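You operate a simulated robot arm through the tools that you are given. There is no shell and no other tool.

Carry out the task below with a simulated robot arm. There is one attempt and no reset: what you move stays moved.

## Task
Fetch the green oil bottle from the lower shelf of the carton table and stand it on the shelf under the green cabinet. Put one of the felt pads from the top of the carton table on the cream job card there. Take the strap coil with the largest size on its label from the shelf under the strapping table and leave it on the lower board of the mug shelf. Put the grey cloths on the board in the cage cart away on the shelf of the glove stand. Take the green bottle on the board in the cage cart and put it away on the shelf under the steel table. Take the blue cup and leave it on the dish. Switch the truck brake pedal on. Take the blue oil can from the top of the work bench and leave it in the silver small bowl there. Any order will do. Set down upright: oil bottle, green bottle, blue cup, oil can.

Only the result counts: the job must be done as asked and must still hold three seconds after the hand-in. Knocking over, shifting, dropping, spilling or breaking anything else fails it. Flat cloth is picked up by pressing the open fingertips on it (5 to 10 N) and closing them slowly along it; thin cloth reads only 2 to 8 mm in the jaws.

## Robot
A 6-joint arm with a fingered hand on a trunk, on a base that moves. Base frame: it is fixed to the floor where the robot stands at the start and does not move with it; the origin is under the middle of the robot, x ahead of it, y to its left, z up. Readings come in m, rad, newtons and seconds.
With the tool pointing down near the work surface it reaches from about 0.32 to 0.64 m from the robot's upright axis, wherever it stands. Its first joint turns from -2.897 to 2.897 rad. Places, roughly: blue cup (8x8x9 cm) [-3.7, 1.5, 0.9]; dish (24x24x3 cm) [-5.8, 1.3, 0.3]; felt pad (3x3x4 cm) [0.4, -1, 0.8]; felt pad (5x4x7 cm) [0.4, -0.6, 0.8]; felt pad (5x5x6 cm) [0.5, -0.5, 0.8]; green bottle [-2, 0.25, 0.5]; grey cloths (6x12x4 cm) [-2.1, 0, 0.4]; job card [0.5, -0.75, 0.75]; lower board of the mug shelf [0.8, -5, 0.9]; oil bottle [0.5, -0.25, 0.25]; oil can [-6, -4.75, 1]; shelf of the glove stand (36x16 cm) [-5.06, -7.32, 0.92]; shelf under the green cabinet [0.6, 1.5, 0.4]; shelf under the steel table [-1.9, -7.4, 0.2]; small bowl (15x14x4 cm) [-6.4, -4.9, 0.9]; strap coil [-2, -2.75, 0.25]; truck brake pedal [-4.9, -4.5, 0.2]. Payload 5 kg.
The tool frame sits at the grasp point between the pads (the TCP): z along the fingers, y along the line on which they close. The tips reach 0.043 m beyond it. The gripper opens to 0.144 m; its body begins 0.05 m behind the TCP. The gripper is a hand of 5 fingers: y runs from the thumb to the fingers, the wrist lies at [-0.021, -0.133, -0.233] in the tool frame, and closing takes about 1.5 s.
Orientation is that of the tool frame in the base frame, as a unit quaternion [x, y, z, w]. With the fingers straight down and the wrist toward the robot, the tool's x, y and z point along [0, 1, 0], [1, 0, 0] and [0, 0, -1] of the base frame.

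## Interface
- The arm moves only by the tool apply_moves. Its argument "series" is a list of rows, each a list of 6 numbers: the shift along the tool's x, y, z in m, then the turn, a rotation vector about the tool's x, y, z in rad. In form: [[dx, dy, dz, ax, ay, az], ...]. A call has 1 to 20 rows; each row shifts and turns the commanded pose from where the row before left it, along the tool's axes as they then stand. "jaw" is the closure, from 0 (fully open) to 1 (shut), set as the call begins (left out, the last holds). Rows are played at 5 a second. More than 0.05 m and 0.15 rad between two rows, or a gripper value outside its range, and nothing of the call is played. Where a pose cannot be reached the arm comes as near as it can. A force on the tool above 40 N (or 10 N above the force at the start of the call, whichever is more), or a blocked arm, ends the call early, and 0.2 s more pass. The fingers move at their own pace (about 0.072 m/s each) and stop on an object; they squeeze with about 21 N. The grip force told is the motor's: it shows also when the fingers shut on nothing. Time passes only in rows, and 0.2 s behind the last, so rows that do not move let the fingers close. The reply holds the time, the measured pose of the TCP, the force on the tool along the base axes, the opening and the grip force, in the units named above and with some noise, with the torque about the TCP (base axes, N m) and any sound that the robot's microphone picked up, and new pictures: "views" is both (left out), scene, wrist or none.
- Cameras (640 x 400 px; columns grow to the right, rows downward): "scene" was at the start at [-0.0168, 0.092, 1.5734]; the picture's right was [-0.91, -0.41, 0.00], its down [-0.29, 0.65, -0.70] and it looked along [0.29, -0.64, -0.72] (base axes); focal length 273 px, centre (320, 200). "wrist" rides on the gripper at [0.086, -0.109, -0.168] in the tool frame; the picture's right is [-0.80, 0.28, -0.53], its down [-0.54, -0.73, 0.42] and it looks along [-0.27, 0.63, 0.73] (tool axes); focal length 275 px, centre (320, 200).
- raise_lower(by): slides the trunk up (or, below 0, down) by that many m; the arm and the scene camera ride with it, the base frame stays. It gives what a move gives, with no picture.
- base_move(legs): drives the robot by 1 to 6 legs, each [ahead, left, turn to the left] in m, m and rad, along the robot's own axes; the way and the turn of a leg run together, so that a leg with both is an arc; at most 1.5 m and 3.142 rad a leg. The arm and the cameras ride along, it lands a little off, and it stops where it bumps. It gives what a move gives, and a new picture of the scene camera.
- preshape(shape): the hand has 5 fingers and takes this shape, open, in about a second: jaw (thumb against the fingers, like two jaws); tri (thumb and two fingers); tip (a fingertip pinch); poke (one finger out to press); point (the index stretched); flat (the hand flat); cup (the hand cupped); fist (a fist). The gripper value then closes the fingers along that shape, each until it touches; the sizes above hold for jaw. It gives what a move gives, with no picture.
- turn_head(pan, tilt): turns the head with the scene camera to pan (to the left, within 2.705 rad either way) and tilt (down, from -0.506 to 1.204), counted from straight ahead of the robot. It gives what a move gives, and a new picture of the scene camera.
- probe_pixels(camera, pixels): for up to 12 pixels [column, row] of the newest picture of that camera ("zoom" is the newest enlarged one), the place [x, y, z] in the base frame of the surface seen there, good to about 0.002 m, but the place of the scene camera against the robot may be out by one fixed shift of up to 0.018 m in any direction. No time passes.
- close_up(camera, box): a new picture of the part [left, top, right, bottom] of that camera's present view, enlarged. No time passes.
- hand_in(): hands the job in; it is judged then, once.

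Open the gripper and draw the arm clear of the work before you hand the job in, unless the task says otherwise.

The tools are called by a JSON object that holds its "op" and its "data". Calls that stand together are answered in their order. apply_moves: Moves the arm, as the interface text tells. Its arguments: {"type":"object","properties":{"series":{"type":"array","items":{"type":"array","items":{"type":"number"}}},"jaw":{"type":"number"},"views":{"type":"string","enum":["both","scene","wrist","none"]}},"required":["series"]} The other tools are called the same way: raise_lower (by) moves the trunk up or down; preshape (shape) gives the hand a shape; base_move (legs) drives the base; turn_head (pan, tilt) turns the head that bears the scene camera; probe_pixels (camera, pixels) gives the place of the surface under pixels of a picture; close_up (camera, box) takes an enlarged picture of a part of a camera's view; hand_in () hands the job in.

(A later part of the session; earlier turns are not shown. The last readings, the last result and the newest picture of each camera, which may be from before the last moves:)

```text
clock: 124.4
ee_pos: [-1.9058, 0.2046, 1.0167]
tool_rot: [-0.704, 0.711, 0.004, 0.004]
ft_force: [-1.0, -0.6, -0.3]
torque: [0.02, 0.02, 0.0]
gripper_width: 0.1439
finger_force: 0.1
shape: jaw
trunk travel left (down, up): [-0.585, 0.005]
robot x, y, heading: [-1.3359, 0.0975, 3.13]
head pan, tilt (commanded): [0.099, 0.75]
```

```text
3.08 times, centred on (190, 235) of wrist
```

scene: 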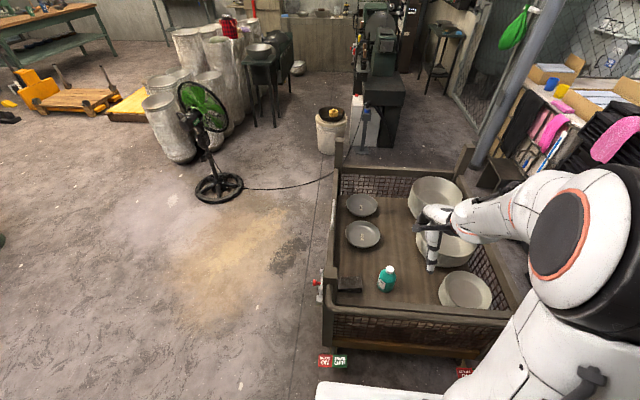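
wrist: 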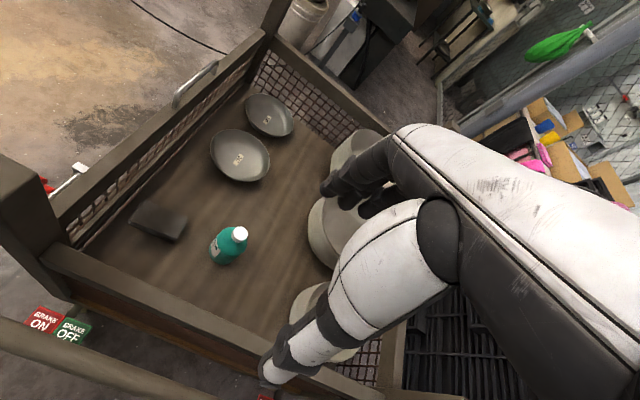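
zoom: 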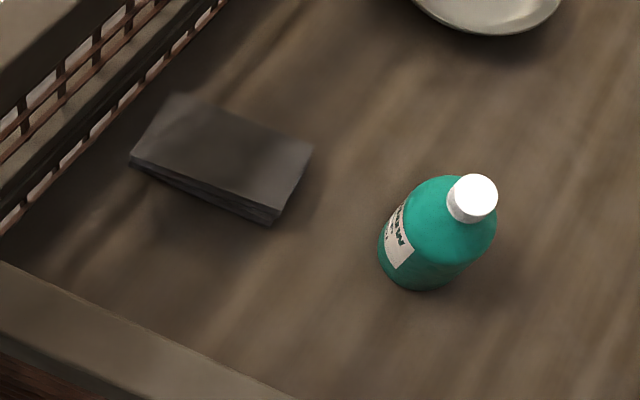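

The stack is 6 cm in x by ~11 cm in y, centre (−2.087,0.018), top 0.44 on board 0.40; the near rail's top is only 0.63 at x≈−1.88. I'll look steeply down to judge how close the base can get.

{"op": "probe_pixels", "data": {"camera": "wrist", "pixels": [[100, 355], [30, 335], [160, 385], [20, 230], [40, 322], [72, 330]]}}

{"op": "turn_head", "data": {"pan": 0.3, "tilt": 1.2}}

```text
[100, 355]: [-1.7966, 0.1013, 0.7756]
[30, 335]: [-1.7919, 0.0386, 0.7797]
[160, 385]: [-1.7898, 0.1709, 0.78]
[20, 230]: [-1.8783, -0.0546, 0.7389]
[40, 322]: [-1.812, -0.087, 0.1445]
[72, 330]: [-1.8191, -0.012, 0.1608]
```

```text
clock: 125.3
ee_pos: [-1.9067, 0.2049, 1.0183]
tool_rot: [-0.705, 0.71, 0.004, 0.003]
ft_force: [0.2, 0.3, -0.2]
torque: [0.01, 0.0, -0.01]
gripper_width: 0.1438
finger_force: 0.0
shape: jaw
trunk travel left (down, up): [-0.585, 0.005]
robot x, y, heading: [-1.3369, 0.0937, 3.129]
head pan, tilt (commanded): [0.3, 1.201]
```

scene: 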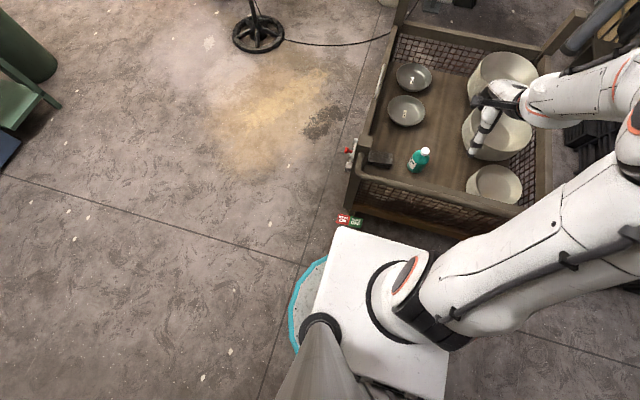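

The handle bar is at x≈−1.79, z≈0.78. I'll probe the robot's own platform and teal base rim to know their extents.

{"op": "probe_pixels", "data": {"camera": "scene", "pixels": [[345, 232], [440, 262], [318, 262], [300, 290], [292, 320], [340, 300], [357, 213], [382, 158], [420, 160], [400, 245], [445, 380], [370, 290]]}}

```text
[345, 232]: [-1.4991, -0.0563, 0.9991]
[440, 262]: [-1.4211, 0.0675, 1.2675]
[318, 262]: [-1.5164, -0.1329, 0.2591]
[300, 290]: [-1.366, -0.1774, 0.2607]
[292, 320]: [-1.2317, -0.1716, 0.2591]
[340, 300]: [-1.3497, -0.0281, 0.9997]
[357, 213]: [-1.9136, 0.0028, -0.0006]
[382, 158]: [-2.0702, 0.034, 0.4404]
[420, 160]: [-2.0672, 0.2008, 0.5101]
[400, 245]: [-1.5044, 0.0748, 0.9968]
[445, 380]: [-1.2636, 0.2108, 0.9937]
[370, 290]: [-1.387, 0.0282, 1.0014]
```

Base rim radius is ≈0.29 m and the platform reaches 0.167 m forward. I'll take the bottle first: drive ahead 0.12 m (base clear of the brake pedals at x≈−1.81).

{"op": "base_move", "data": {"legs": [[0.122, 0.0, 0.01]]}}

{"op": "apply_moves", "data": {"series": [[0, 0.035, 0, 0, 0, 0], [0, 0.035, 0, 0, 0, 0]], "views": "wrist"}}

```text
clock: 126.6
ee_pos: [-2.0325, 0.1983, 1.0175]
tool_rot: [0.708, -0.706, -0.003, -0.004]
ft_force: [-0.2, -1.0, -0.2]
torque: [-0.03, -0.03, -0.01]
gripper_width: 0.144
finger_force: 0.1
shape: jaw
trunk travel left (down, up): [-0.585, 0.005]
robot x, y, heading: [-1.4633, 0.0946, -3.143]
head pan, tilt (commanded): [0.3, 1.201]
```

scene: 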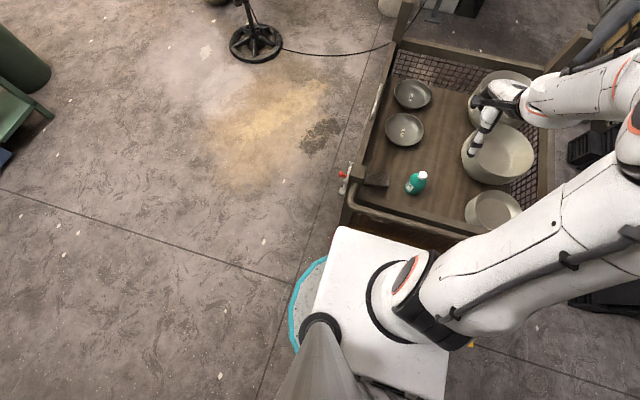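

```text
clock: 127.2
ee_pos: [-2.1022, 0.1986, 1.017]
tool_rot: [0.709, -0.706, -0.003, -0.004]
ft_force: [-0.4, 0.8, -0.7]
torque: [-0.02, -0.01, -0.02]
gripper_width: 0.1438
finger_force: 0.0
shape: jaw
trunk travel left (down, up): [-0.585, 0.005]
robot x, y, heading: [-1.4626, 0.0939, -3.145]
head pan, tilt (commanded): [0.3, 1.201]
```

wrist: 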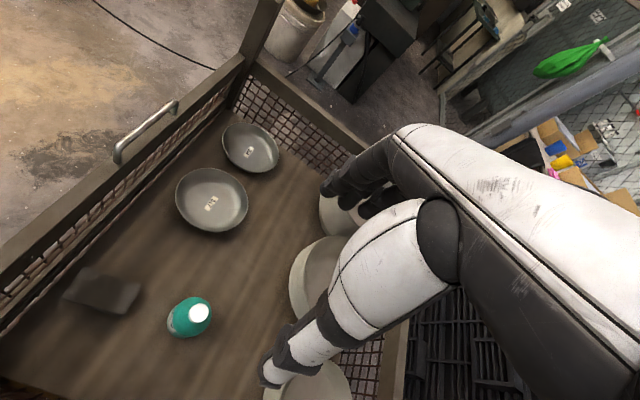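

Now TCP is above the bottle's vicinity. I'll probe the bottle (190,318) from here for its axis.

{"op": "probe_pixels", "data": {"camera": "wrist", "pixels": [[199, 313], [194, 308], [205, 318], [180, 305], [175, 322], [190, 333], [207, 325], [185, 318], [300, 390], [320, 280], [100, 290], [130, 350]]}}

{"op": "close_up", "data": {"camera": "wrist", "box": [130, 270, 250, 350]}}

```text
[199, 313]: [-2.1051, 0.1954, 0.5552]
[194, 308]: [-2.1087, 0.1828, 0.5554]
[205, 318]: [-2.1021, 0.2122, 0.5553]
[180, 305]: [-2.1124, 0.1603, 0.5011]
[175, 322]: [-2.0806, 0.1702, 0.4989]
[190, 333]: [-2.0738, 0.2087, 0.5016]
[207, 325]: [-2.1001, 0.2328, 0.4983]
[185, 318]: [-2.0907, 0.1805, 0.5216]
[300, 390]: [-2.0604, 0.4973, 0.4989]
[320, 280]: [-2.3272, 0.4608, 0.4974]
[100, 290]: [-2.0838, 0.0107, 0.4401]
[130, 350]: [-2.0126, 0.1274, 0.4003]
```

```text
5.00 times, centred on (190, 310) of wrist
```

zoom: 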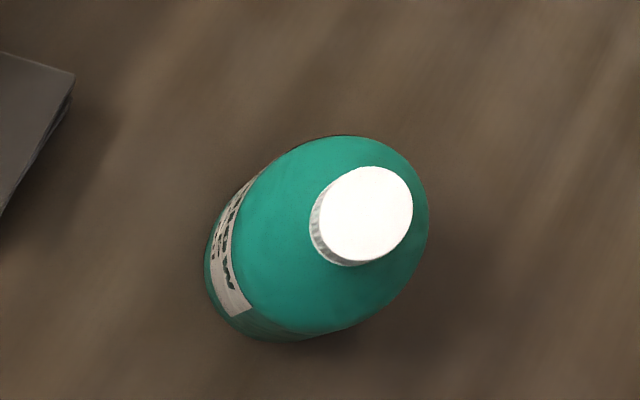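

Bottle axis is (−2.106,0.197), radius 0.037, top 0.555. TCP is right above; I'll lower the trunk 0.4 m.

{"op": "raise_lower", "data": {"by": -0.4}}

{"op": "apply_moves", "data": {"series": [[0, 0.003, 0, 0, 0, 0]], "views": "both"}}

```text
clock: 131.0
ee_pos: [-2.0992, 0.2004, 0.6169]
tool_rot: [0.709, -0.705, -0.003, -0.004]
ft_force: [-0.7, 0.1, -0.8]
torque: [-0.01, 0.04, 0.01]
gripper_width: 0.1439
finger_force: 0.0
shape: jaw
trunk travel left (down, up): [-0.185, 0.405]
robot x, y, heading: [-1.4604, 0.0951, -3.141]
head pan, tilt (commanded): [0.3, 1.201]
```

```text
clock: 131.4
ee_pos: [-2.1032, 0.1993, 0.6168]
tool_rot: [0.709, -0.706, -0.004, -0.004]
ft_force: [0.5, -0.3, 0.3]
torque: [-0.03, 0.02, -0.03]
gripper_width: 0.1437
finger_force: 0.2
shape: jaw
trunk travel left (down, up): [-0.185, 0.405]
robot x, y, heading: [-1.4646, 0.0905, -3.138]
head pan, tilt (commanded): [0.3, 1.201]
```

scene: 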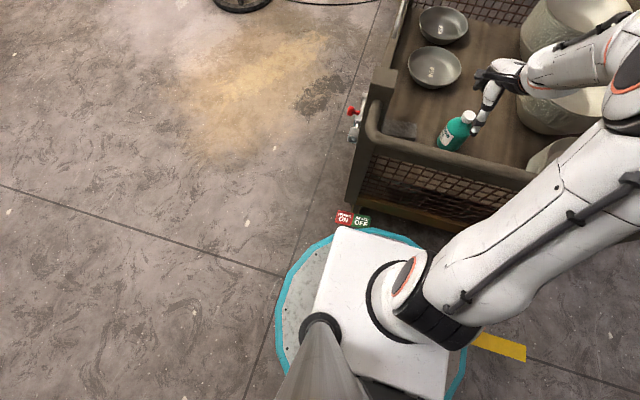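
wrist: 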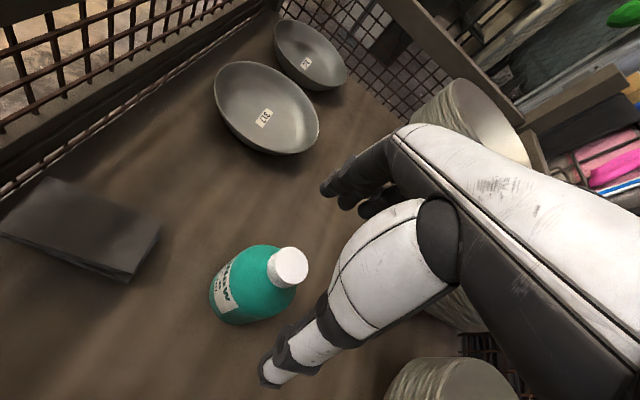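

The bottle sits below between thumb and fingers. I'll lower another 0.105 m to grasp height with the trunk.

{"op": "raise_lower", "data": {"by": -0.105}}

{"op": "apply_moves", "data": {"series": [[0, 0, 0, 0, 0, 0], [0, 0, 0, 0, 0, 0], [0, 0, 0, 0, 0, 0], [0, 0, 0, 0, 0, 0], [0, 0, 0, 0, 0, 0], [0, 0, 0, 0, 0, 0], [0, 0, 0, 0, 0, 0], [0, 0, 0, 0, 0, 0]], "jaw": 1.0, "views": "wrist"}}

```text
clock: 132.8
ee_pos: [-2.1016, 0.1975, 0.5117]
tool_rot: [0.709, -0.705, -0.004, -0.004]
ft_force: [0.3, 0.0, 0.1]
torque: [0.02, 0.01, 0.01]
gripper_width: 0.1438
finger_force: 0.1
shape: jaw
trunk travel left (down, up): [-0.08, 0.51]
robot x, y, heading: [-1.4637, 0.0938, -3.138]
head pan, tilt (commanded): [0.3, 1.201]
```

```text
clock: 134.6
ee_pos: [-2.1022, 0.199, 0.5113]
tool_rot: [0.708, -0.706, -0.003, -0.003]
ft_force: [1.2, -0.2, 0.0]
torque: [-0.01, -0.06, -0.01]
gripper_width: 0.0703
finger_force: 21.2
shape: jaw
trunk travel left (down, up): [-0.08, 0.51]
robot x, y, heading: [-1.4636, 0.0971, -3.145]
head pan, tilt (commanded): [0.3, 1.201]
```

wrist: 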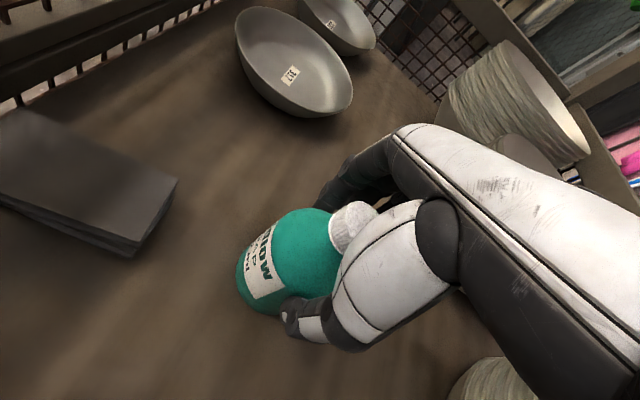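

Gripped at 70 mm, 21 N. I'll lift with the trunk 0.4 m, then 0.1 m.

{"op": "raise_lower", "data": {"by": 0.4}}

{"op": "raise_lower", "data": {"by": 0.1}}

{"op": "apply_moves", "data": {"series": [[0, 0, 0, 0, 0, 0]], "views": "wrist"}}

```text
clock: 138.4
ee_pos: [-2.1034, 0.1993, 0.9111]
tool_rot: [0.708, -0.706, -0.004, -0.004]
ft_force: [0.5, 0.2, -5.7]
torque: [0.01, -0.03, -0.01]
gripper_width: 0.0702
finger_force: 20.6
shape: jaw
trunk travel left (down, up): [-0.48, 0.11]
robot x, y, heading: [-1.4642, 0.0973, -3.142]
head pan, tilt (commanded): [0.3, 1.201]
```

```text
clock: 139.8
ee_pos: [-2.103, 0.1984, 1.0124]
tool_rot: [0.708, -0.706, -0.003, -0.003]
ft_force: [0.9, -0.7, -5.6]
torque: [0.0, 0.0, 0.02]
gripper_width: 0.0705
finger_force: 20.9
shape: jaw
trunk travel left (down, up): [-0.58, 0.01]
robot x, y, heading: [-1.4649, 0.0989, -3.141]
head pan, tilt (commanded): [0.3, 1.201]
```

```text
clock: 140.2
ee_pos: [-2.1034, 0.1995, 1.0123]
tool_rot: [0.708, -0.706, -0.003, -0.004]
ft_force: [0.3, -0.3, -5.5]
torque: [0.0, -0.04, -0.01]
gripper_width: 0.0702
finger_force: 20.9
shape: jaw
trunk travel left (down, up): [-0.58, 0.01]
robot x, y, heading: [-1.4679, 0.095, -3.142]
head pan, tilt (commanded): [0.3, 1.201]
```

wrist: 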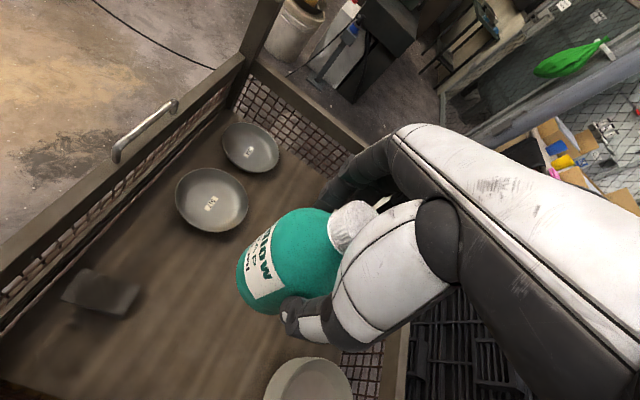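

Bottle held (5.5 N). I'll back off from the cart and turn to face −y to survey the way south.

{"op": "base_move", "data": {"legs": [[-0.8, 0, 0], [0, 0, 1.571]]}}

{"op": "turn_head", "data": {"pan": 0.0, "tilt": 0.3}}

```text
clock: 148.3
ee_pos: [-0.7807, -0.5465, 1.012]
tool_rot: [1.0, -0.024, -0.005, -0.001]
ft_force: [-0.4, 0.3, -5.1]
torque: [0.01, 0.03, 0.01]
gripper_width: 0.0697
finger_force: 20.7
shape: jaw
trunk travel left (down, up): [-0.58, 0.01]
robot x, y, heading: [-0.6414, 0.0879, -1.619]
head pan, tilt (commanded): [0.3, 1.201]
```

scene: 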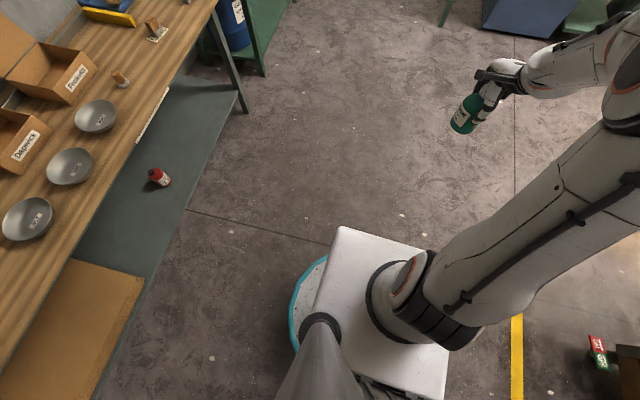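

```text
clock: 149.5
ee_pos: [-0.7813, -0.5454, 1.0117]
tool_rot: [1.0, -0.024, -0.005, 0.0]
ft_force: [-0.5, -0.1, -5.2]
torque: [0.02, 0.04, -0.03]
gripper_width: 0.0699
finger_force: 21.2
shape: jaw
trunk travel left (down, up): [-0.58, 0.01]
robot x, y, heading: [-0.6467, 0.0828, -1.622]
head pan, tilt (commanded): [0.0, 0.3]
```

scene: 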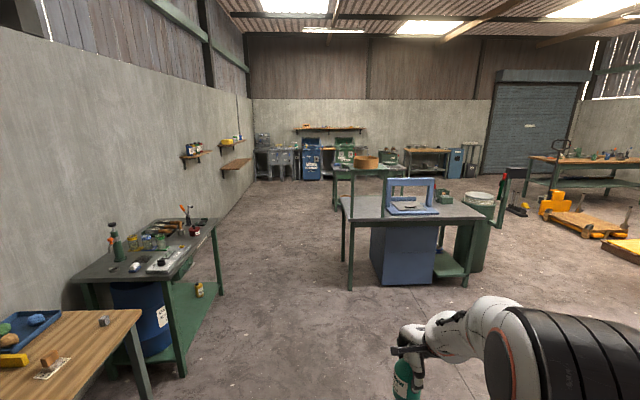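

I'll probe landmarks: strapping table legs, second green table, the back-wall furniture, mug shelf boards.

{"op": "probe_pixels", "data": {"camera": "scene", "pixels": [[350, 285], [343, 205], [335, 208], [335, 175], [280, 160], [268, 175], [195, 155], [235, 165], [218, 295], [185, 372], [310, 175], [410, 180]]}}

{"op": "close_up", "data": {"camera": "scene", "box": [170, 100, 500, 300]}}

```text
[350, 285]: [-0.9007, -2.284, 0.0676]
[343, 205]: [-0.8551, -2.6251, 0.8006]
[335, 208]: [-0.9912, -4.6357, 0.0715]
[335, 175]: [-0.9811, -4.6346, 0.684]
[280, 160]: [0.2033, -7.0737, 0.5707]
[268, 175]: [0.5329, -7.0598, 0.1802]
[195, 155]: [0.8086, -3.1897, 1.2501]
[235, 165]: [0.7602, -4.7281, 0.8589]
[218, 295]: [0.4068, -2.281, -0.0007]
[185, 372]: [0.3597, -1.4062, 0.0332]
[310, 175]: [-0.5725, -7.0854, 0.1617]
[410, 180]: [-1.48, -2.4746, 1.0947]
```

```text
1.94 times, centred on (335, 200) of scene
```

zoom: 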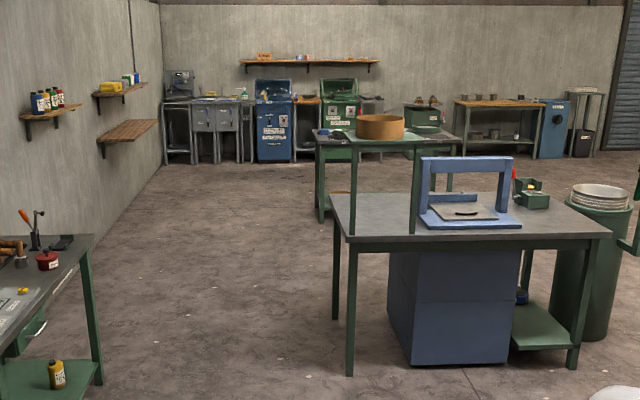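

The corridor between the tool table (x≥0.36) and strapping table (x≤−0.86) is clear around x≈−0.25. Driving south along it with the bottle.

{"op": "base_move", "data": {"legs": [[0, 0.4, 0.05], [1.5, 0, 0], [1.5, 0, 0], [1.2, 0, 0]]}}

{"op": "turn_head", "data": {"pan": -0.5, "tilt": 0.25}}

```text
clock: 171.7
ee_pos: [-0.2597, -4.7688, 1.0108]
tool_rot: [1.0, 0.018, -0.005, 0.0]
ft_force: [0.3, -0.6, -6.1]
torque: [0.03, 0.01, 0.02]
gripper_width: 0.0697
finger_force: 21.4
shape: jaw
trunk travel left (down, up): [-0.58, 0.01]
robot x, y, heading: [-0.1779, -4.1245, -1.538]
head pan, tilt (commanded): [0.0, 0.3]
```

scene: 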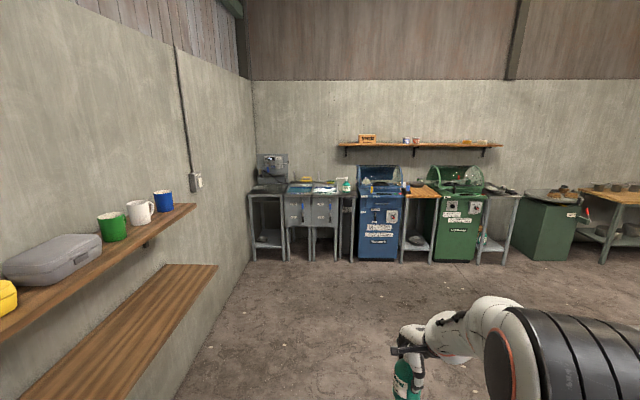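

```text
clock: 172.7
ee_pos: [-0.2597, -4.7684, 1.011]
tool_rot: [1.0, 0.018, -0.005, 0.0]
ft_force: [-1.2, 0.2, -5.9]
torque: [-0.01, 0.0, 0.04]
gripper_width: 0.0698
finger_force: 20.3
shape: jaw
trunk travel left (down, up): [-0.58, 0.01]
robot x, y, heading: [-0.1788, -4.1304, -1.537]
head pan, tilt (commanded): [-0.499, 0.25]
```

scene: 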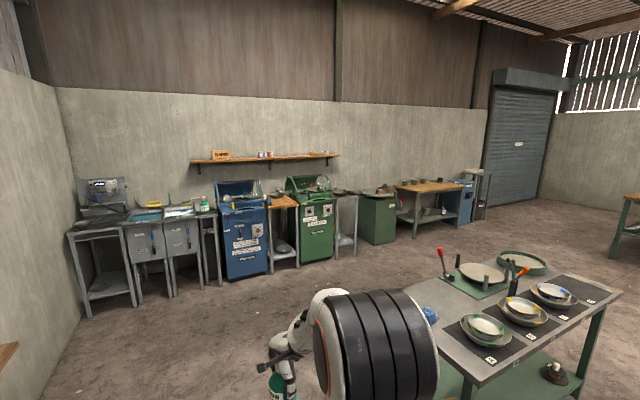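

The mug shelf (left earlier) and the back row are visible. I'll probe the small grey stand at (346,220) that may be the steel table at x≈−1.9, and its neighbours.

{"op": "probe_pixels", "data": {"camera": "scene", "pixels": [[345, 196], [346, 240], [335, 250], [356, 250], [283, 248], [275, 202], [313, 225], [378, 220], [95, 290], [105, 232], [243, 240], [352, 215]]}}

{"op": "close_up", "data": {"camera": "scene", "box": [180, 150, 480, 290]}}

```text
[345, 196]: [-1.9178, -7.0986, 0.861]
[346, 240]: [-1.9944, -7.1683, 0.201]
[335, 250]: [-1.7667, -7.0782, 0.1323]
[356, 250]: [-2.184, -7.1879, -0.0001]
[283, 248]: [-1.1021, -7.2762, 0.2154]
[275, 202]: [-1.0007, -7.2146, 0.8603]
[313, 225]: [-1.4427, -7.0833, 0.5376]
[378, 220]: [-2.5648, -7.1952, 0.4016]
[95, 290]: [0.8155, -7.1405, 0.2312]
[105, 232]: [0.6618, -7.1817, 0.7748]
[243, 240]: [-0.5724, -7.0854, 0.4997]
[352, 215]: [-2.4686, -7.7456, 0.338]
```

```text
2.13 times, centred on (330, 220) of scene
```

zoom: 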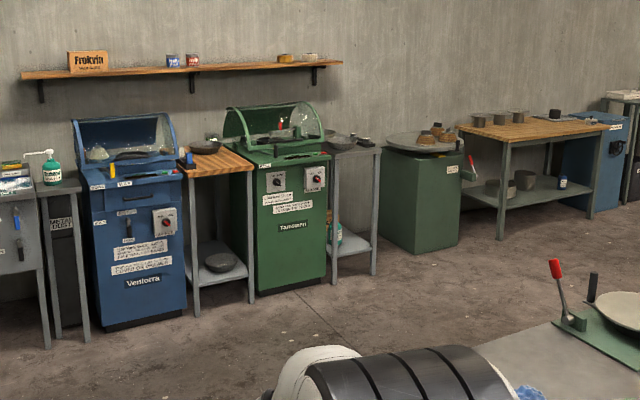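

The steel table is the small stand at x≈−1.92, top 0.86, shelf z≈0.20, with a similar bottle already on it. I'll drive to y≈−6.1 first and look.

{"op": "base_move", "data": {"legs": [[1.5, 0, -0.033], [0.45, 0, 0]]}}

{"op": "turn_head", "data": {"pan": -1.2, "tilt": 0.45}}

```text
clock: 182.6
ee_pos: [-0.3189, -6.7393, 1.0117]
tool_rot: [1.0, -0.018, -0.005, 0.0]
ft_force: [-0.3, -0.3, -5.7]
torque: [0.04, 0.01, 0.03]
gripper_width: 0.0699
finger_force: 21.1
shape: jaw
trunk travel left (down, up): [-0.58, 0.01]
robot x, y, heading: [-0.1869, -6.1018, -1.611]
head pan, tilt (commanded): [-0.499, 0.25]
```

scene: 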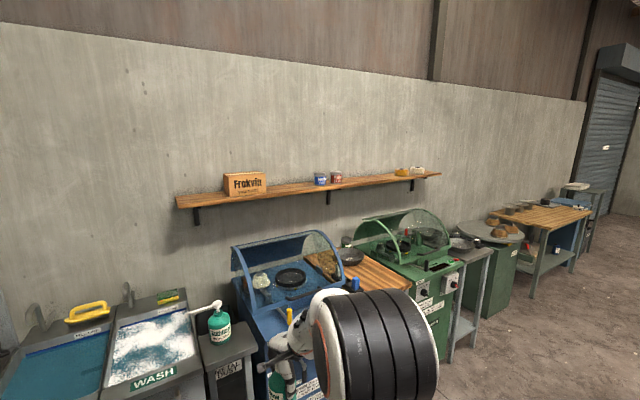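

```text
clock: 183.6
ee_pos: [-0.3195, -6.7392, 1.0124]
tool_rot: [1.0, -0.019, -0.006, 0.0]
ft_force: [-0.9, -0.2, -5.5]
torque: [0.05, 0.03, 0.01]
gripper_width: 0.0699
finger_force: 20.7
shape: jaw
trunk travel left (down, up): [-0.58, 0.01]
robot x, y, heading: [-0.1899, -6.1053, -1.61]
head pan, tilt (commanded): [-1.201, 0.45]
```

scene: 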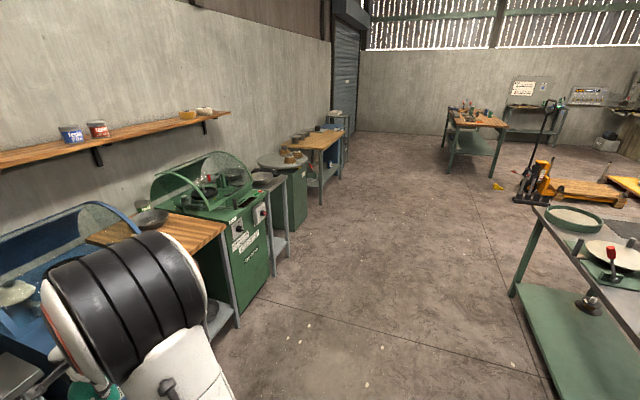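

Aisle is clear. I'll back 0.15 m, square the heading and strafe right 1.75 m to face the steel table.

{"op": "base_move", "data": {"legs": [[-0.15, 0, 0.04], [0, -1.45, 0], [0, -0.2, 0]]}}

{"op": "turn_head", "data": {"pan": 0.1, "tilt": 0.65}}

```text
clock: 193.1
ee_pos: [-1.9572, -6.5912, 1.0113]
tool_rot: [1.0, 0.001, -0.004, -0.001]
ft_force: [0.2, 0.4, -5.8]
torque: [-0.01, -0.02, 0.0]
gripper_width: 0.07
finger_force: 21.2
shape: jaw
trunk travel left (down, up): [-0.58, 0.01]
robot x, y, heading: [-1.8529, -5.9534, -1.57]
head pan, tilt (commanded): [-1.201, 0.45]
```

scene: 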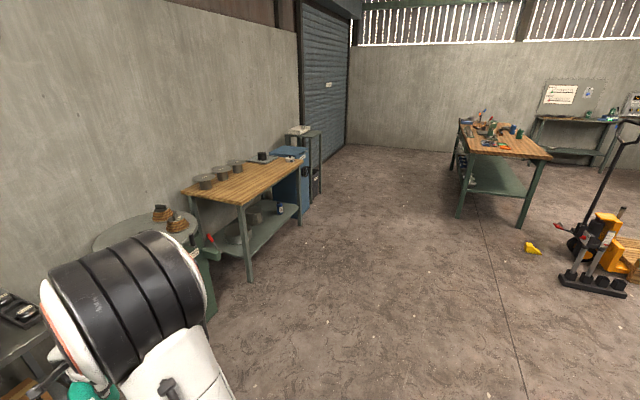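

```text
clock: 194.5
ee_pos: [-1.9573, -6.591, 1.0122]
tool_rot: [1.0, 0.001, -0.005, 0.001]
ft_force: [-0.2, 0.6, -5.6]
torque: [0.03, 0.01, -0.01]
gripper_width: 0.0698
finger_force: 20.8
shape: jaw
trunk travel left (down, up): [-0.58, 0.01]
robot x, y, heading: [-1.8531, -5.9503, -1.572]
head pan, tilt (commanded): [0.099, 0.649]
```

scene: 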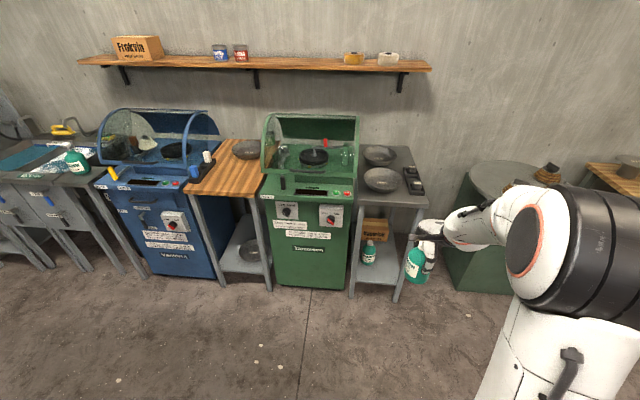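

The steel table (360–425) has a teal bottle at (370,252) and a carton on its lower shelf. I'll probe the shelf, legs and bottle.

{"op": "close_up", "data": {"camera": "scene", "box": [330, 140, 450, 310]}}

{"op": "probe_pixels", "data": {"camera": "scene", "pixels": [[370, 245], [369, 262], [385, 275], [360, 278], [395, 270], [352, 290], [398, 295], [385, 205], [425, 203], [390, 255], [358, 270], [375, 230]]}}

```text
2.35 times, centred on (390, 225) of scene
```

zoom: 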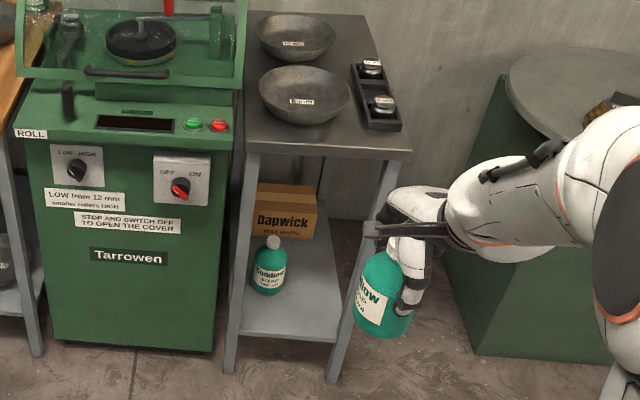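

```text
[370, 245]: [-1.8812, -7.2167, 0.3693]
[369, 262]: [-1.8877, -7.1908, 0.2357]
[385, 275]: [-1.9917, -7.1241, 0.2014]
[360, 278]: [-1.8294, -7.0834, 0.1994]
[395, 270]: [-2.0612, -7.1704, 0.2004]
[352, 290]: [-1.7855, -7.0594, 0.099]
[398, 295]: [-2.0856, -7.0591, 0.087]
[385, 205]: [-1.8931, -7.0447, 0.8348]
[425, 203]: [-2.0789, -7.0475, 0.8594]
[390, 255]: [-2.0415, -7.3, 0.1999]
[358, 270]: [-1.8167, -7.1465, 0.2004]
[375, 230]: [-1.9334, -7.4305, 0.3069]
```

Shelf z=0.20 between legs at x≈−1.79 and −2.09; existing bottle near (−1.89,−7.22). Target spot ≈(−2.00,−7.13). I'll lower the trunk fully here in the free aisle.

{"op": "raise_lower", "data": {"by": -0.4}}

{"op": "raise_lower", "data": {"by": -0.18}}

{"op": "apply_moves", "data": {"series": [[0, -0.01, 0.03, 0, 0, 0], [0, -0.01, 0.03, 0, 0, 0], [0, -0.01, 0.03, 0, 0, 0]], "views": "scene"}}

```text
clock: 198.4
ee_pos: [-1.9567, -6.5917, 0.6115]
tool_rot: [1.0, 0.001, -0.005, 0.0]
ft_force: [-0.6, 0.5, -5.3]
torque: [0.01, 0.04, -0.01]
gripper_width: 0.0699
finger_force: 20.7
shape: jaw
trunk travel left (down, up): [-0.18, 0.41]
robot x, y, heading: [-1.8533, -5.9559, -1.572]
head pan, tilt (commanded): [0.099, 0.649]
```

```text
clock: 200.4
ee_pos: [-1.9576, -6.5909, 0.4309]
tool_rot: [1.0, 0.001, -0.005, 0.0]
ft_force: [-0.1, 0.2, -5.7]
torque: [0.03, 0.0, 0.0]
gripper_width: 0.0702
finger_force: 21.0
shape: jaw
trunk travel left (down, up): [0.0, 0.59]
robot x, y, heading: [-1.856, -5.9537, -1.573]
head pan, tilt (commanded): [0.099, 0.649]
```

```text
clock: 201.2
ee_pos: [-1.9575, -6.5597, 0.3423]
tool_rot: [1.0, 0.001, -0.005, 0.0]
ft_force: [-0.7, -1.0, -3.2]
torque: [0.03, 0.03, 0.01]
gripper_width: 0.0695
finger_force: 20.8
shape: jaw
trunk travel left (down, up): [0.0, 0.59]
robot x, y, heading: [-1.8538, -5.9519, -1.568]
head pan, tilt (commanded): [0.099, 0.649]
```

scene: 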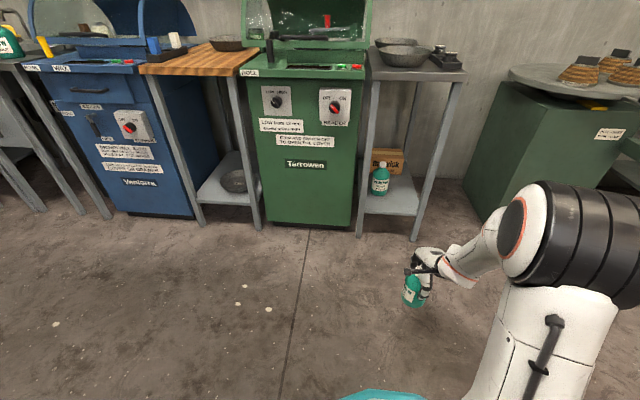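

Bottle bottom is now ≈0.23. I'll approach: forward 0.36 m and right 0.043 m, then check with the wrist camera.

{"op": "base_move", "data": {"legs": [[0.36, -0.043, 0]]}}

{"op": "apply_moves", "data": {"series": [[0, 0, 0, 0, 0, 0]], "views": "wrist"}}

```text
clock: 203.5
ee_pos: [-2.0035, -6.9253, 0.3427]
tool_rot: [1.0, -0.001, -0.006, 0.0]
ft_force: [-0.4, -0.1, -5.4]
torque: [0.05, 0.02, 0.0]
gripper_width: 0.0697
finger_force: 20.7
shape: jaw
trunk travel left (down, up): [0.0, 0.59]
robot x, y, heading: [-1.8971, -6.3195, -1.58]
head pan, tilt (commanded): [0.099, 0.649]
```

scene: 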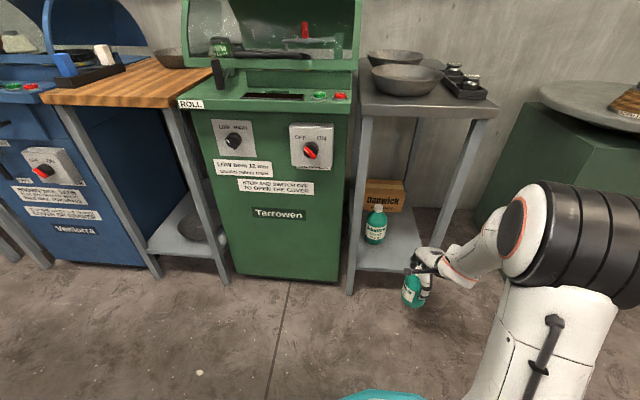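

```text
clock: 203.9
ee_pos: [-2.0043, -6.9257, 0.3414]
tool_rot: [1.0, -0.001, -0.004, -0.001]
ft_force: [-0.1, -0.6, -5.1]
torque: [-0.02, 0.02, -0.02]
gripper_width: 0.0699
finger_force: 20.5
shape: jaw
trunk travel left (down, up): [0.0, 0.59]
robot x, y, heading: [-1.8938, -6.3196, -1.573]
head pan, tilt (commanded): [0.099, 0.649]
```

wrist: 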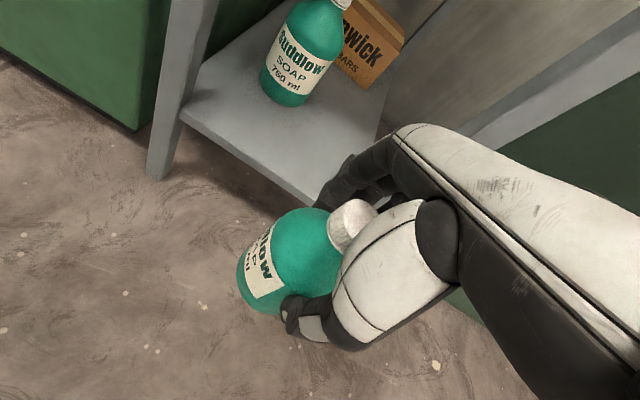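

The wrist view shows the existing bottle, left leg and shelf. I'll probe them from the wrist camera for exact coordinates.

{"op": "probe_pixels", "data": {"camera": "wrist", "pixels": [[290, 75], [325, 60], [305, 92], [270, 55], [320, 20], [340, 5], [200, 110], [190, 130], [300, 190], [300, 140], [170, 100], [480, 120]]}}

```text
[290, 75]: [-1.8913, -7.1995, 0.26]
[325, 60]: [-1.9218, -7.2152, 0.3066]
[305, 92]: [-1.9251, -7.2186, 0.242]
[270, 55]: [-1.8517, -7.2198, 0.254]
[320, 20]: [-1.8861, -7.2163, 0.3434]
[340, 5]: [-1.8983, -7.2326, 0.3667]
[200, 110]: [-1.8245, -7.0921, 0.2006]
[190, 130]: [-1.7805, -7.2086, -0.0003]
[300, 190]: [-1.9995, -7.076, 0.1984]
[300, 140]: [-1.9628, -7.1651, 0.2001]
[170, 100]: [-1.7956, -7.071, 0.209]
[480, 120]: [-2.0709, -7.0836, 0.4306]
```

Free gap is between the bottle's edge (x=−1.927) and the right leg (x=−2.07). I'll drive forward 0.2 m, left 1 cm.

{"op": "base_move", "data": {"legs": [[0.2, 0.012, 0.004]]}}

{"op": "apply_moves", "data": {"series": [[0, 0, 0, 0, 0, 0]], "views": "wrist"}}

```text
clock: 205.5
ee_pos: [-1.9887, -7.122, 0.343]
tool_rot: [1.0, 0.003, -0.006, -0.001]
ft_force: [-0.1, -0.2, -5.6]
torque: [0.03, -0.03, 0.0]
gripper_width: 0.0699
finger_force: 21.2
shape: jaw
trunk travel left (down, up): [0.0, 0.59]
robot x, y, heading: [-1.8838, -6.5165, -1.565]
head pan, tilt (commanded): [0.099, 0.649]
```

scene: 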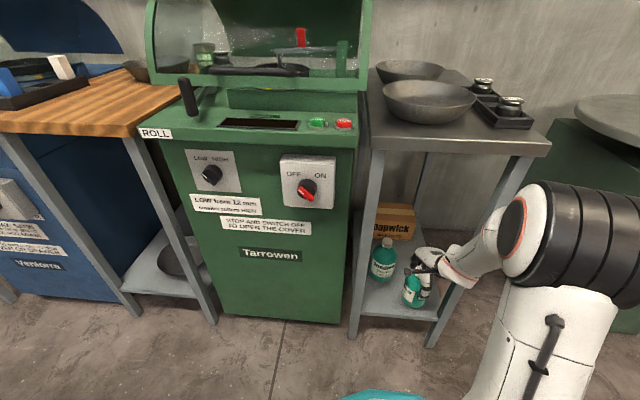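

```text
clock: 205.9
ee_pos: [-1.9883, -7.1216, 0.3416]
tool_rot: [1.0, 0.003, -0.005, -0.001]
ft_force: [0.1, -0.3, -5.2]
torque: [0.01, 0.06, 0.0]
gripper_width: 0.0699
finger_force: 21.0
shape: jaw
trunk travel left (down, up): [0.0, 0.59]
robot x, y, heading: [-1.8846, -6.5181, -1.568]
head pan, tilt (commanded): [0.099, 0.649]
```

wrist: 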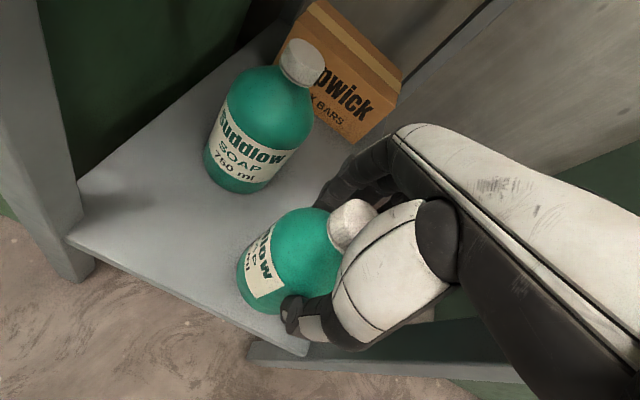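

The bottle is over the shelf, clear of the other one. I'll move it 1 cm deeper and lower ~27 mm with the arm.

{"op": "apply_moves", "data": {"series": [[0, 0.008, 0.01, 0, 0, 0], [0, 0, 0.01, 0, 0, 0], [0, 0, 0.006, 0, 0, 0], [0, 0, 0, 0, 0, 0]], "views": "none"}}

```text
clock: 206.9
ee_pos: [-1.9883, -7.132, 0.3168]
tool_rot: [1.0, 0.003, -0.005, 0.0]
ft_force: [0.3, 0.9, -4.2]
torque: [0.01, 0.04, 0.0]
gripper_width: 0.0698
finger_force: 20.7
shape: jaw
trunk travel left (down, up): [0.0, 0.59]
robot x, y, heading: [-1.8824, -6.5175, -1.562]
head pan, tilt (commanded): [0.099, 0.649]
```

Still hanging (−4.2 N). Lower in small steps until the shelf takes the weight.

{"op": "apply_moves", "data": {"series": [[0, 0, 0.002, 0, 0, 0], [0, 0, 0.002, 0, 0, 0], [0, 0, 0.001, 0, 0, 0], [0, 0, 0, 0, 0, 0]], "views": "none"}}

```text
clock: 207.9
ee_pos: [-1.9892, -7.1312, 0.3121]
tool_rot: [1.0, 0.002, -0.006, 0.001]
ft_force: [-1.5, 2.9, 5.2]
torque: [-0.03, -0.04, 0.02]
gripper_width: 0.0697
finger_force: 21.2
shape: jaw
trunk travel left (down, up): [0.0, 0.59]
robot x, y, heading: [-1.8852, -6.5131, -1.562]
head pan, tilt (commanded): [0.099, 0.649]
```

The shelf bears it (+5 N). I'll raise 1 mm and open partially so the fingers don't swing into the neighbours.

{"op": "apply_moves", "data": {"series": [[0, 0, -0.001, 0, 0, 0], [0, 0, 0, 0, 0, 0], [0, 0, 0, 0, 0, 0], [0, 0, 0, 0, 0, 0]], "jaw": 0.25, "views": "wrist"}}

```text
clock: 208.9
ee_pos: [-1.988, -7.1316, 0.3125]
tool_rot: [1.0, 0.003, -0.005, 0.0]
ft_force: [-0.3, 0.1, 0.1]
torque: [-0.02, -0.02, -0.01]
gripper_width: 0.1076
finger_force: 0.2
shape: jaw
trunk travel left (down, up): [0.0, 0.59]
robot x, y, heading: [-1.8853, -6.5148, -1.564]
head pan, tilt (commanded): [0.099, 0.649]
```

wrist: 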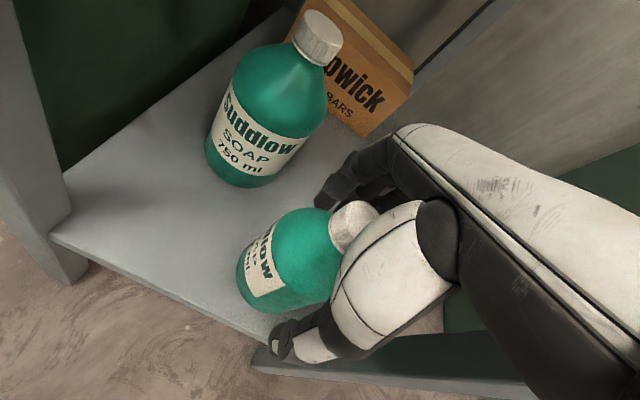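

Released cleanly. I'll raise the hand straight up 0.11 m with the trunk so the fingertips clear the cap, then back out.

{"op": "raise_lower", "data": {"by": 0.11}}

{"op": "apply_moves", "data": {"series": [[0, 0, 0, 0, 0, 0]], "views": "wrist"}}

```text
clock: 210.3
ee_pos: [-1.9862, -7.1307, 0.423]
tool_rot: [1.0, 0.001, -0.006, 0.0]
ft_force: [-0.2, 0.6, 0.2]
torque: [0.04, -0.06, 0.0]
gripper_width: 0.1078
finger_force: 0.0
shape: jaw
trunk travel left (down, up): [-0.11, 0.48]
robot x, y, heading: [-1.8871, -6.5125, -1.567]
head pan, tilt (commanded): [0.099, 0.649]
```

```text
clock: 210.7
ee_pos: [-1.9885, -7.1292, 0.4224]
tool_rot: [1.0, 0.003, -0.005, 0.001]
ft_force: [0.3, -0.7, 0.5]
torque: [-0.01, 0.01, 0.0]
gripper_width: 0.1075
finger_force: 0.1
shape: jaw
trunk travel left (down, up): [-0.11, 0.48]
robot x, y, heading: [-1.8824, -6.5155, -1.566]
head pan, tilt (commanded): [0.099, 0.649]
```

wrist: 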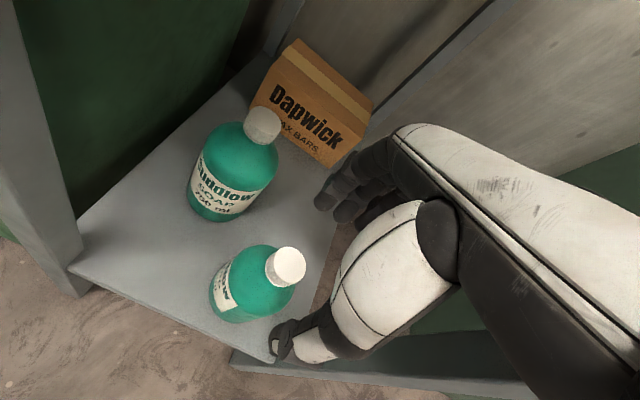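

Fingers are above the cap now (tips ≈0.38 vs 0.355). Backing out 0.6 m and viewing.

{"op": "base_move", "data": {"legs": [[-0.6, 0, 0]]}}

```text
clock: 214.2
ee_pos: [-1.99, -6.5172, 0.4234]
tool_rot: [1.0, 0.003, -0.005, 0.0]
ft_force: [-0.3, -0.1, -1.1]
torque: [-0.01, -0.02, 0.02]
gripper_width: 0.1075
finger_force: 0.0
shape: jaw
trunk travel left (down, up): [-0.11, 0.48]
robot x, y, heading: [-1.888, -5.9007, -1.57]
head pan, tilt (commanded): [0.099, 0.649]
```

scene: 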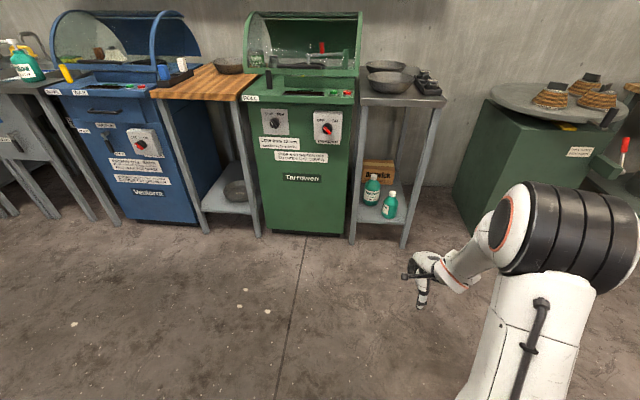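

Both bottles stand on the shelf (372,190) and (390,205). Next the strap coil: I'll raise the trunk and look toward the strapping table behind me.

{"op": "raise_lower", "data": {"by": 0.4}}

{"op": "turn_head", "data": {"pan": -2.6, "tilt": 0.4}}

{"op": "turn_head", "data": {"pan": 2.6, "tilt": 0.4}}

```text
clock: 218.0
ee_pos: [-1.9901, -6.5169, 0.8229]
tool_rot: [1.0, 0.003, -0.005, 0.0]
ft_force: [-0.3, 1.0, -0.2]
torque: [0.0, -0.01, 0.03]
gripper_width: 0.1075
finger_force: 0.1
shape: jaw
trunk travel left (down, up): [-0.51, 0.08]
robot x, y, heading: [-1.8841, -5.903, -1.565]
head pan, tilt (commanded): [0.099, 0.649]
```

```text
clock: 220.4
ee_pos: [-1.9903, -6.5164, 0.8218]
tool_rot: [1.0, 0.003, -0.005, 0.0]
ft_force: [-0.9, 0.0, 0.8]
torque: [-0.02, -0.02, 0.01]
gripper_width: 0.1079
finger_force: 0.1
shape: jaw
trunk travel left (down, up): [-0.51, 0.08]
robot x, y, heading: [-1.8871, -5.8981, -1.567]
head pan, tilt (commanded): [-2.601, 0.4]
```

scene: 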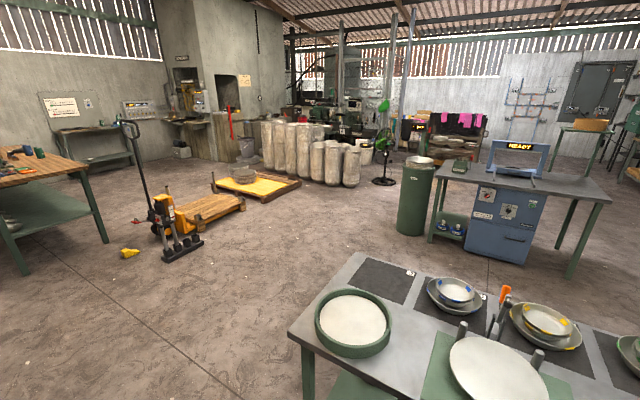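

```text
clock: 224.5
ee_pos: [-1.9891, -6.5172, 0.8236]
tool_rot: [1.0, 0.003, -0.005, 0.0]
ft_force: [0.5, 0.4, -0.5]
torque: [0.0, -0.02, -0.04]
gripper_width: 0.1078
finger_force: 0.1
shape: jaw
trunk travel left (down, up): [-0.51, 0.08]
robot x, y, heading: [-1.888, -5.9001, -1.568]
head pan, tilt (commanded): [2.601, 0.4]
```

scene: 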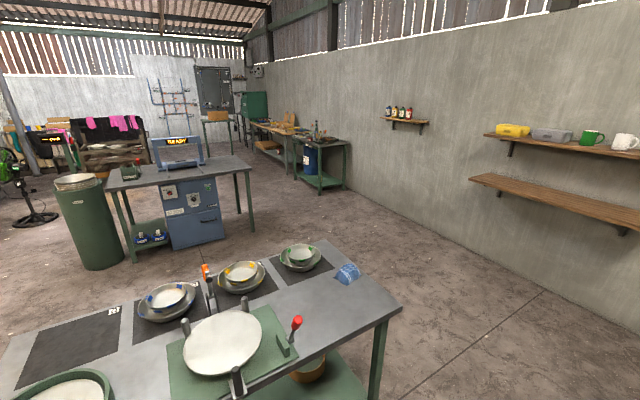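

From here the strapping table's lower shelf shows small coils at (143,238) and (158,236). I'll enlarge and probe.

{"op": "close_up", "data": {"camera": "scene", "box": [110, 150, 270, 270]}}

{"op": "probe_pixels", "data": {"camera": "scene", "pixels": [[143, 238], [158, 236], [130, 262], [165, 242], [107, 182], [250, 172], [180, 160], [195, 210], [215, 245], [245, 225], [95, 225], [140, 245]]}}

```text
3.33 times, centred on (190, 210) of scene
```

zoom: 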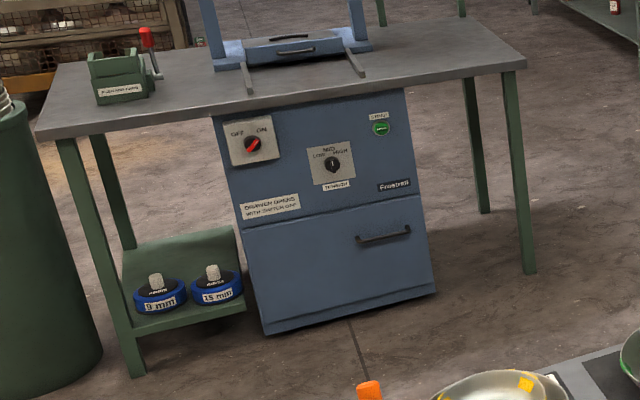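

```text
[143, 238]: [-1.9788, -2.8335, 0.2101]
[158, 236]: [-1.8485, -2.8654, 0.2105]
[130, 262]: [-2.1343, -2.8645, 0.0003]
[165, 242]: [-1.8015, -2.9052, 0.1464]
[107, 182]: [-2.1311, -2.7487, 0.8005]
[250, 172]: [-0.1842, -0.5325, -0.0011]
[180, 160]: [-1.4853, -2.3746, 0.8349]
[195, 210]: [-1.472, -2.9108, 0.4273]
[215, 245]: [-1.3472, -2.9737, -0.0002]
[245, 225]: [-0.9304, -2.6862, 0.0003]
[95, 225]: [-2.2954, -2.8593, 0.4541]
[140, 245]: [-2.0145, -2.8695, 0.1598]
```

Two coils show "9 mm" and "15 mm" labels near (−1.98,−2.84) and (−1.85,−2.87), on a shelf at z≈0.16. I'll go round by the east corridor: strafe east, turn to face +y, drive north, strafe west.

{"op": "base_move", "data": {"legs": [[0, 1.5, 0], [0, 0, 1.571], [0, 0, 1.56]]}}

{"op": "turn_head", "data": {"pan": 0.3, "tilt": 0.4}}

```text
clock: 239.5
ee_pos: [-0.3425, -5.2584, 0.8231]
tool_rot: [-0.024, 1.0, 0.0, 0.005]
ft_force: [0.2, -0.2, -0.4]
torque: [-0.01, -0.01, 0.0]
gripper_width: 0.1076
finger_force: 0.0
shape: jaw
trunk travel left (down, up): [-0.51, 0.08]
robot x, y, heading: [-0.4188, -5.8811, 1.617]
head pan, tilt (commanded): [2.601, 0.4]
```

scene: 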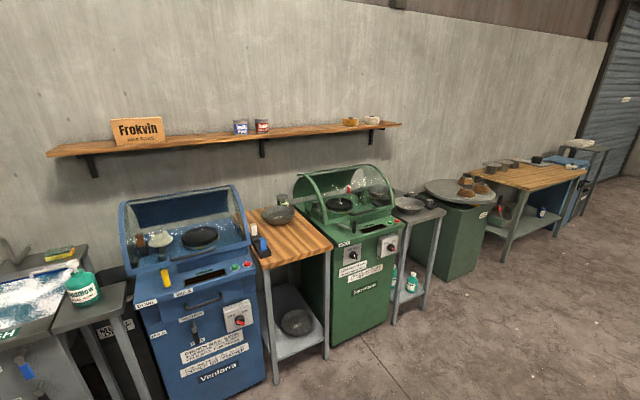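

```text
clock: 241.6
ee_pos: [-0.3425, -5.2595, 0.8231]
tool_rot: [-0.024, 1.0, 0.0, 0.005]
ft_force: [0.4, 0.1, 0.1]
torque: [0.01, -0.01, 0.0]
gripper_width: 0.1077
finger_force: 0.1
shape: jaw
trunk travel left (down, up): [-0.51, 0.08]
robot x, y, heading: [-0.4174, -5.8794, 1.619]
head pan, tilt (commanded): [0.3, 0.4]
```

scene: 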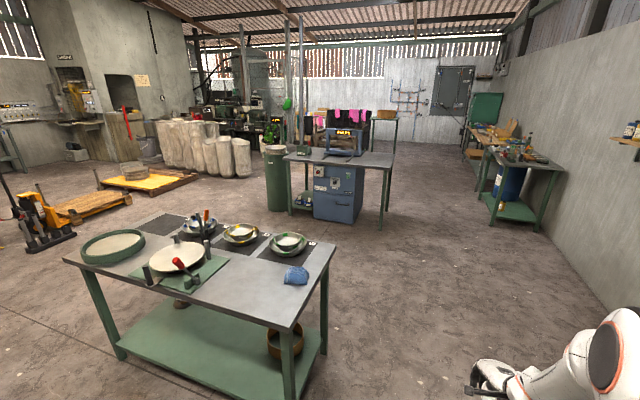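

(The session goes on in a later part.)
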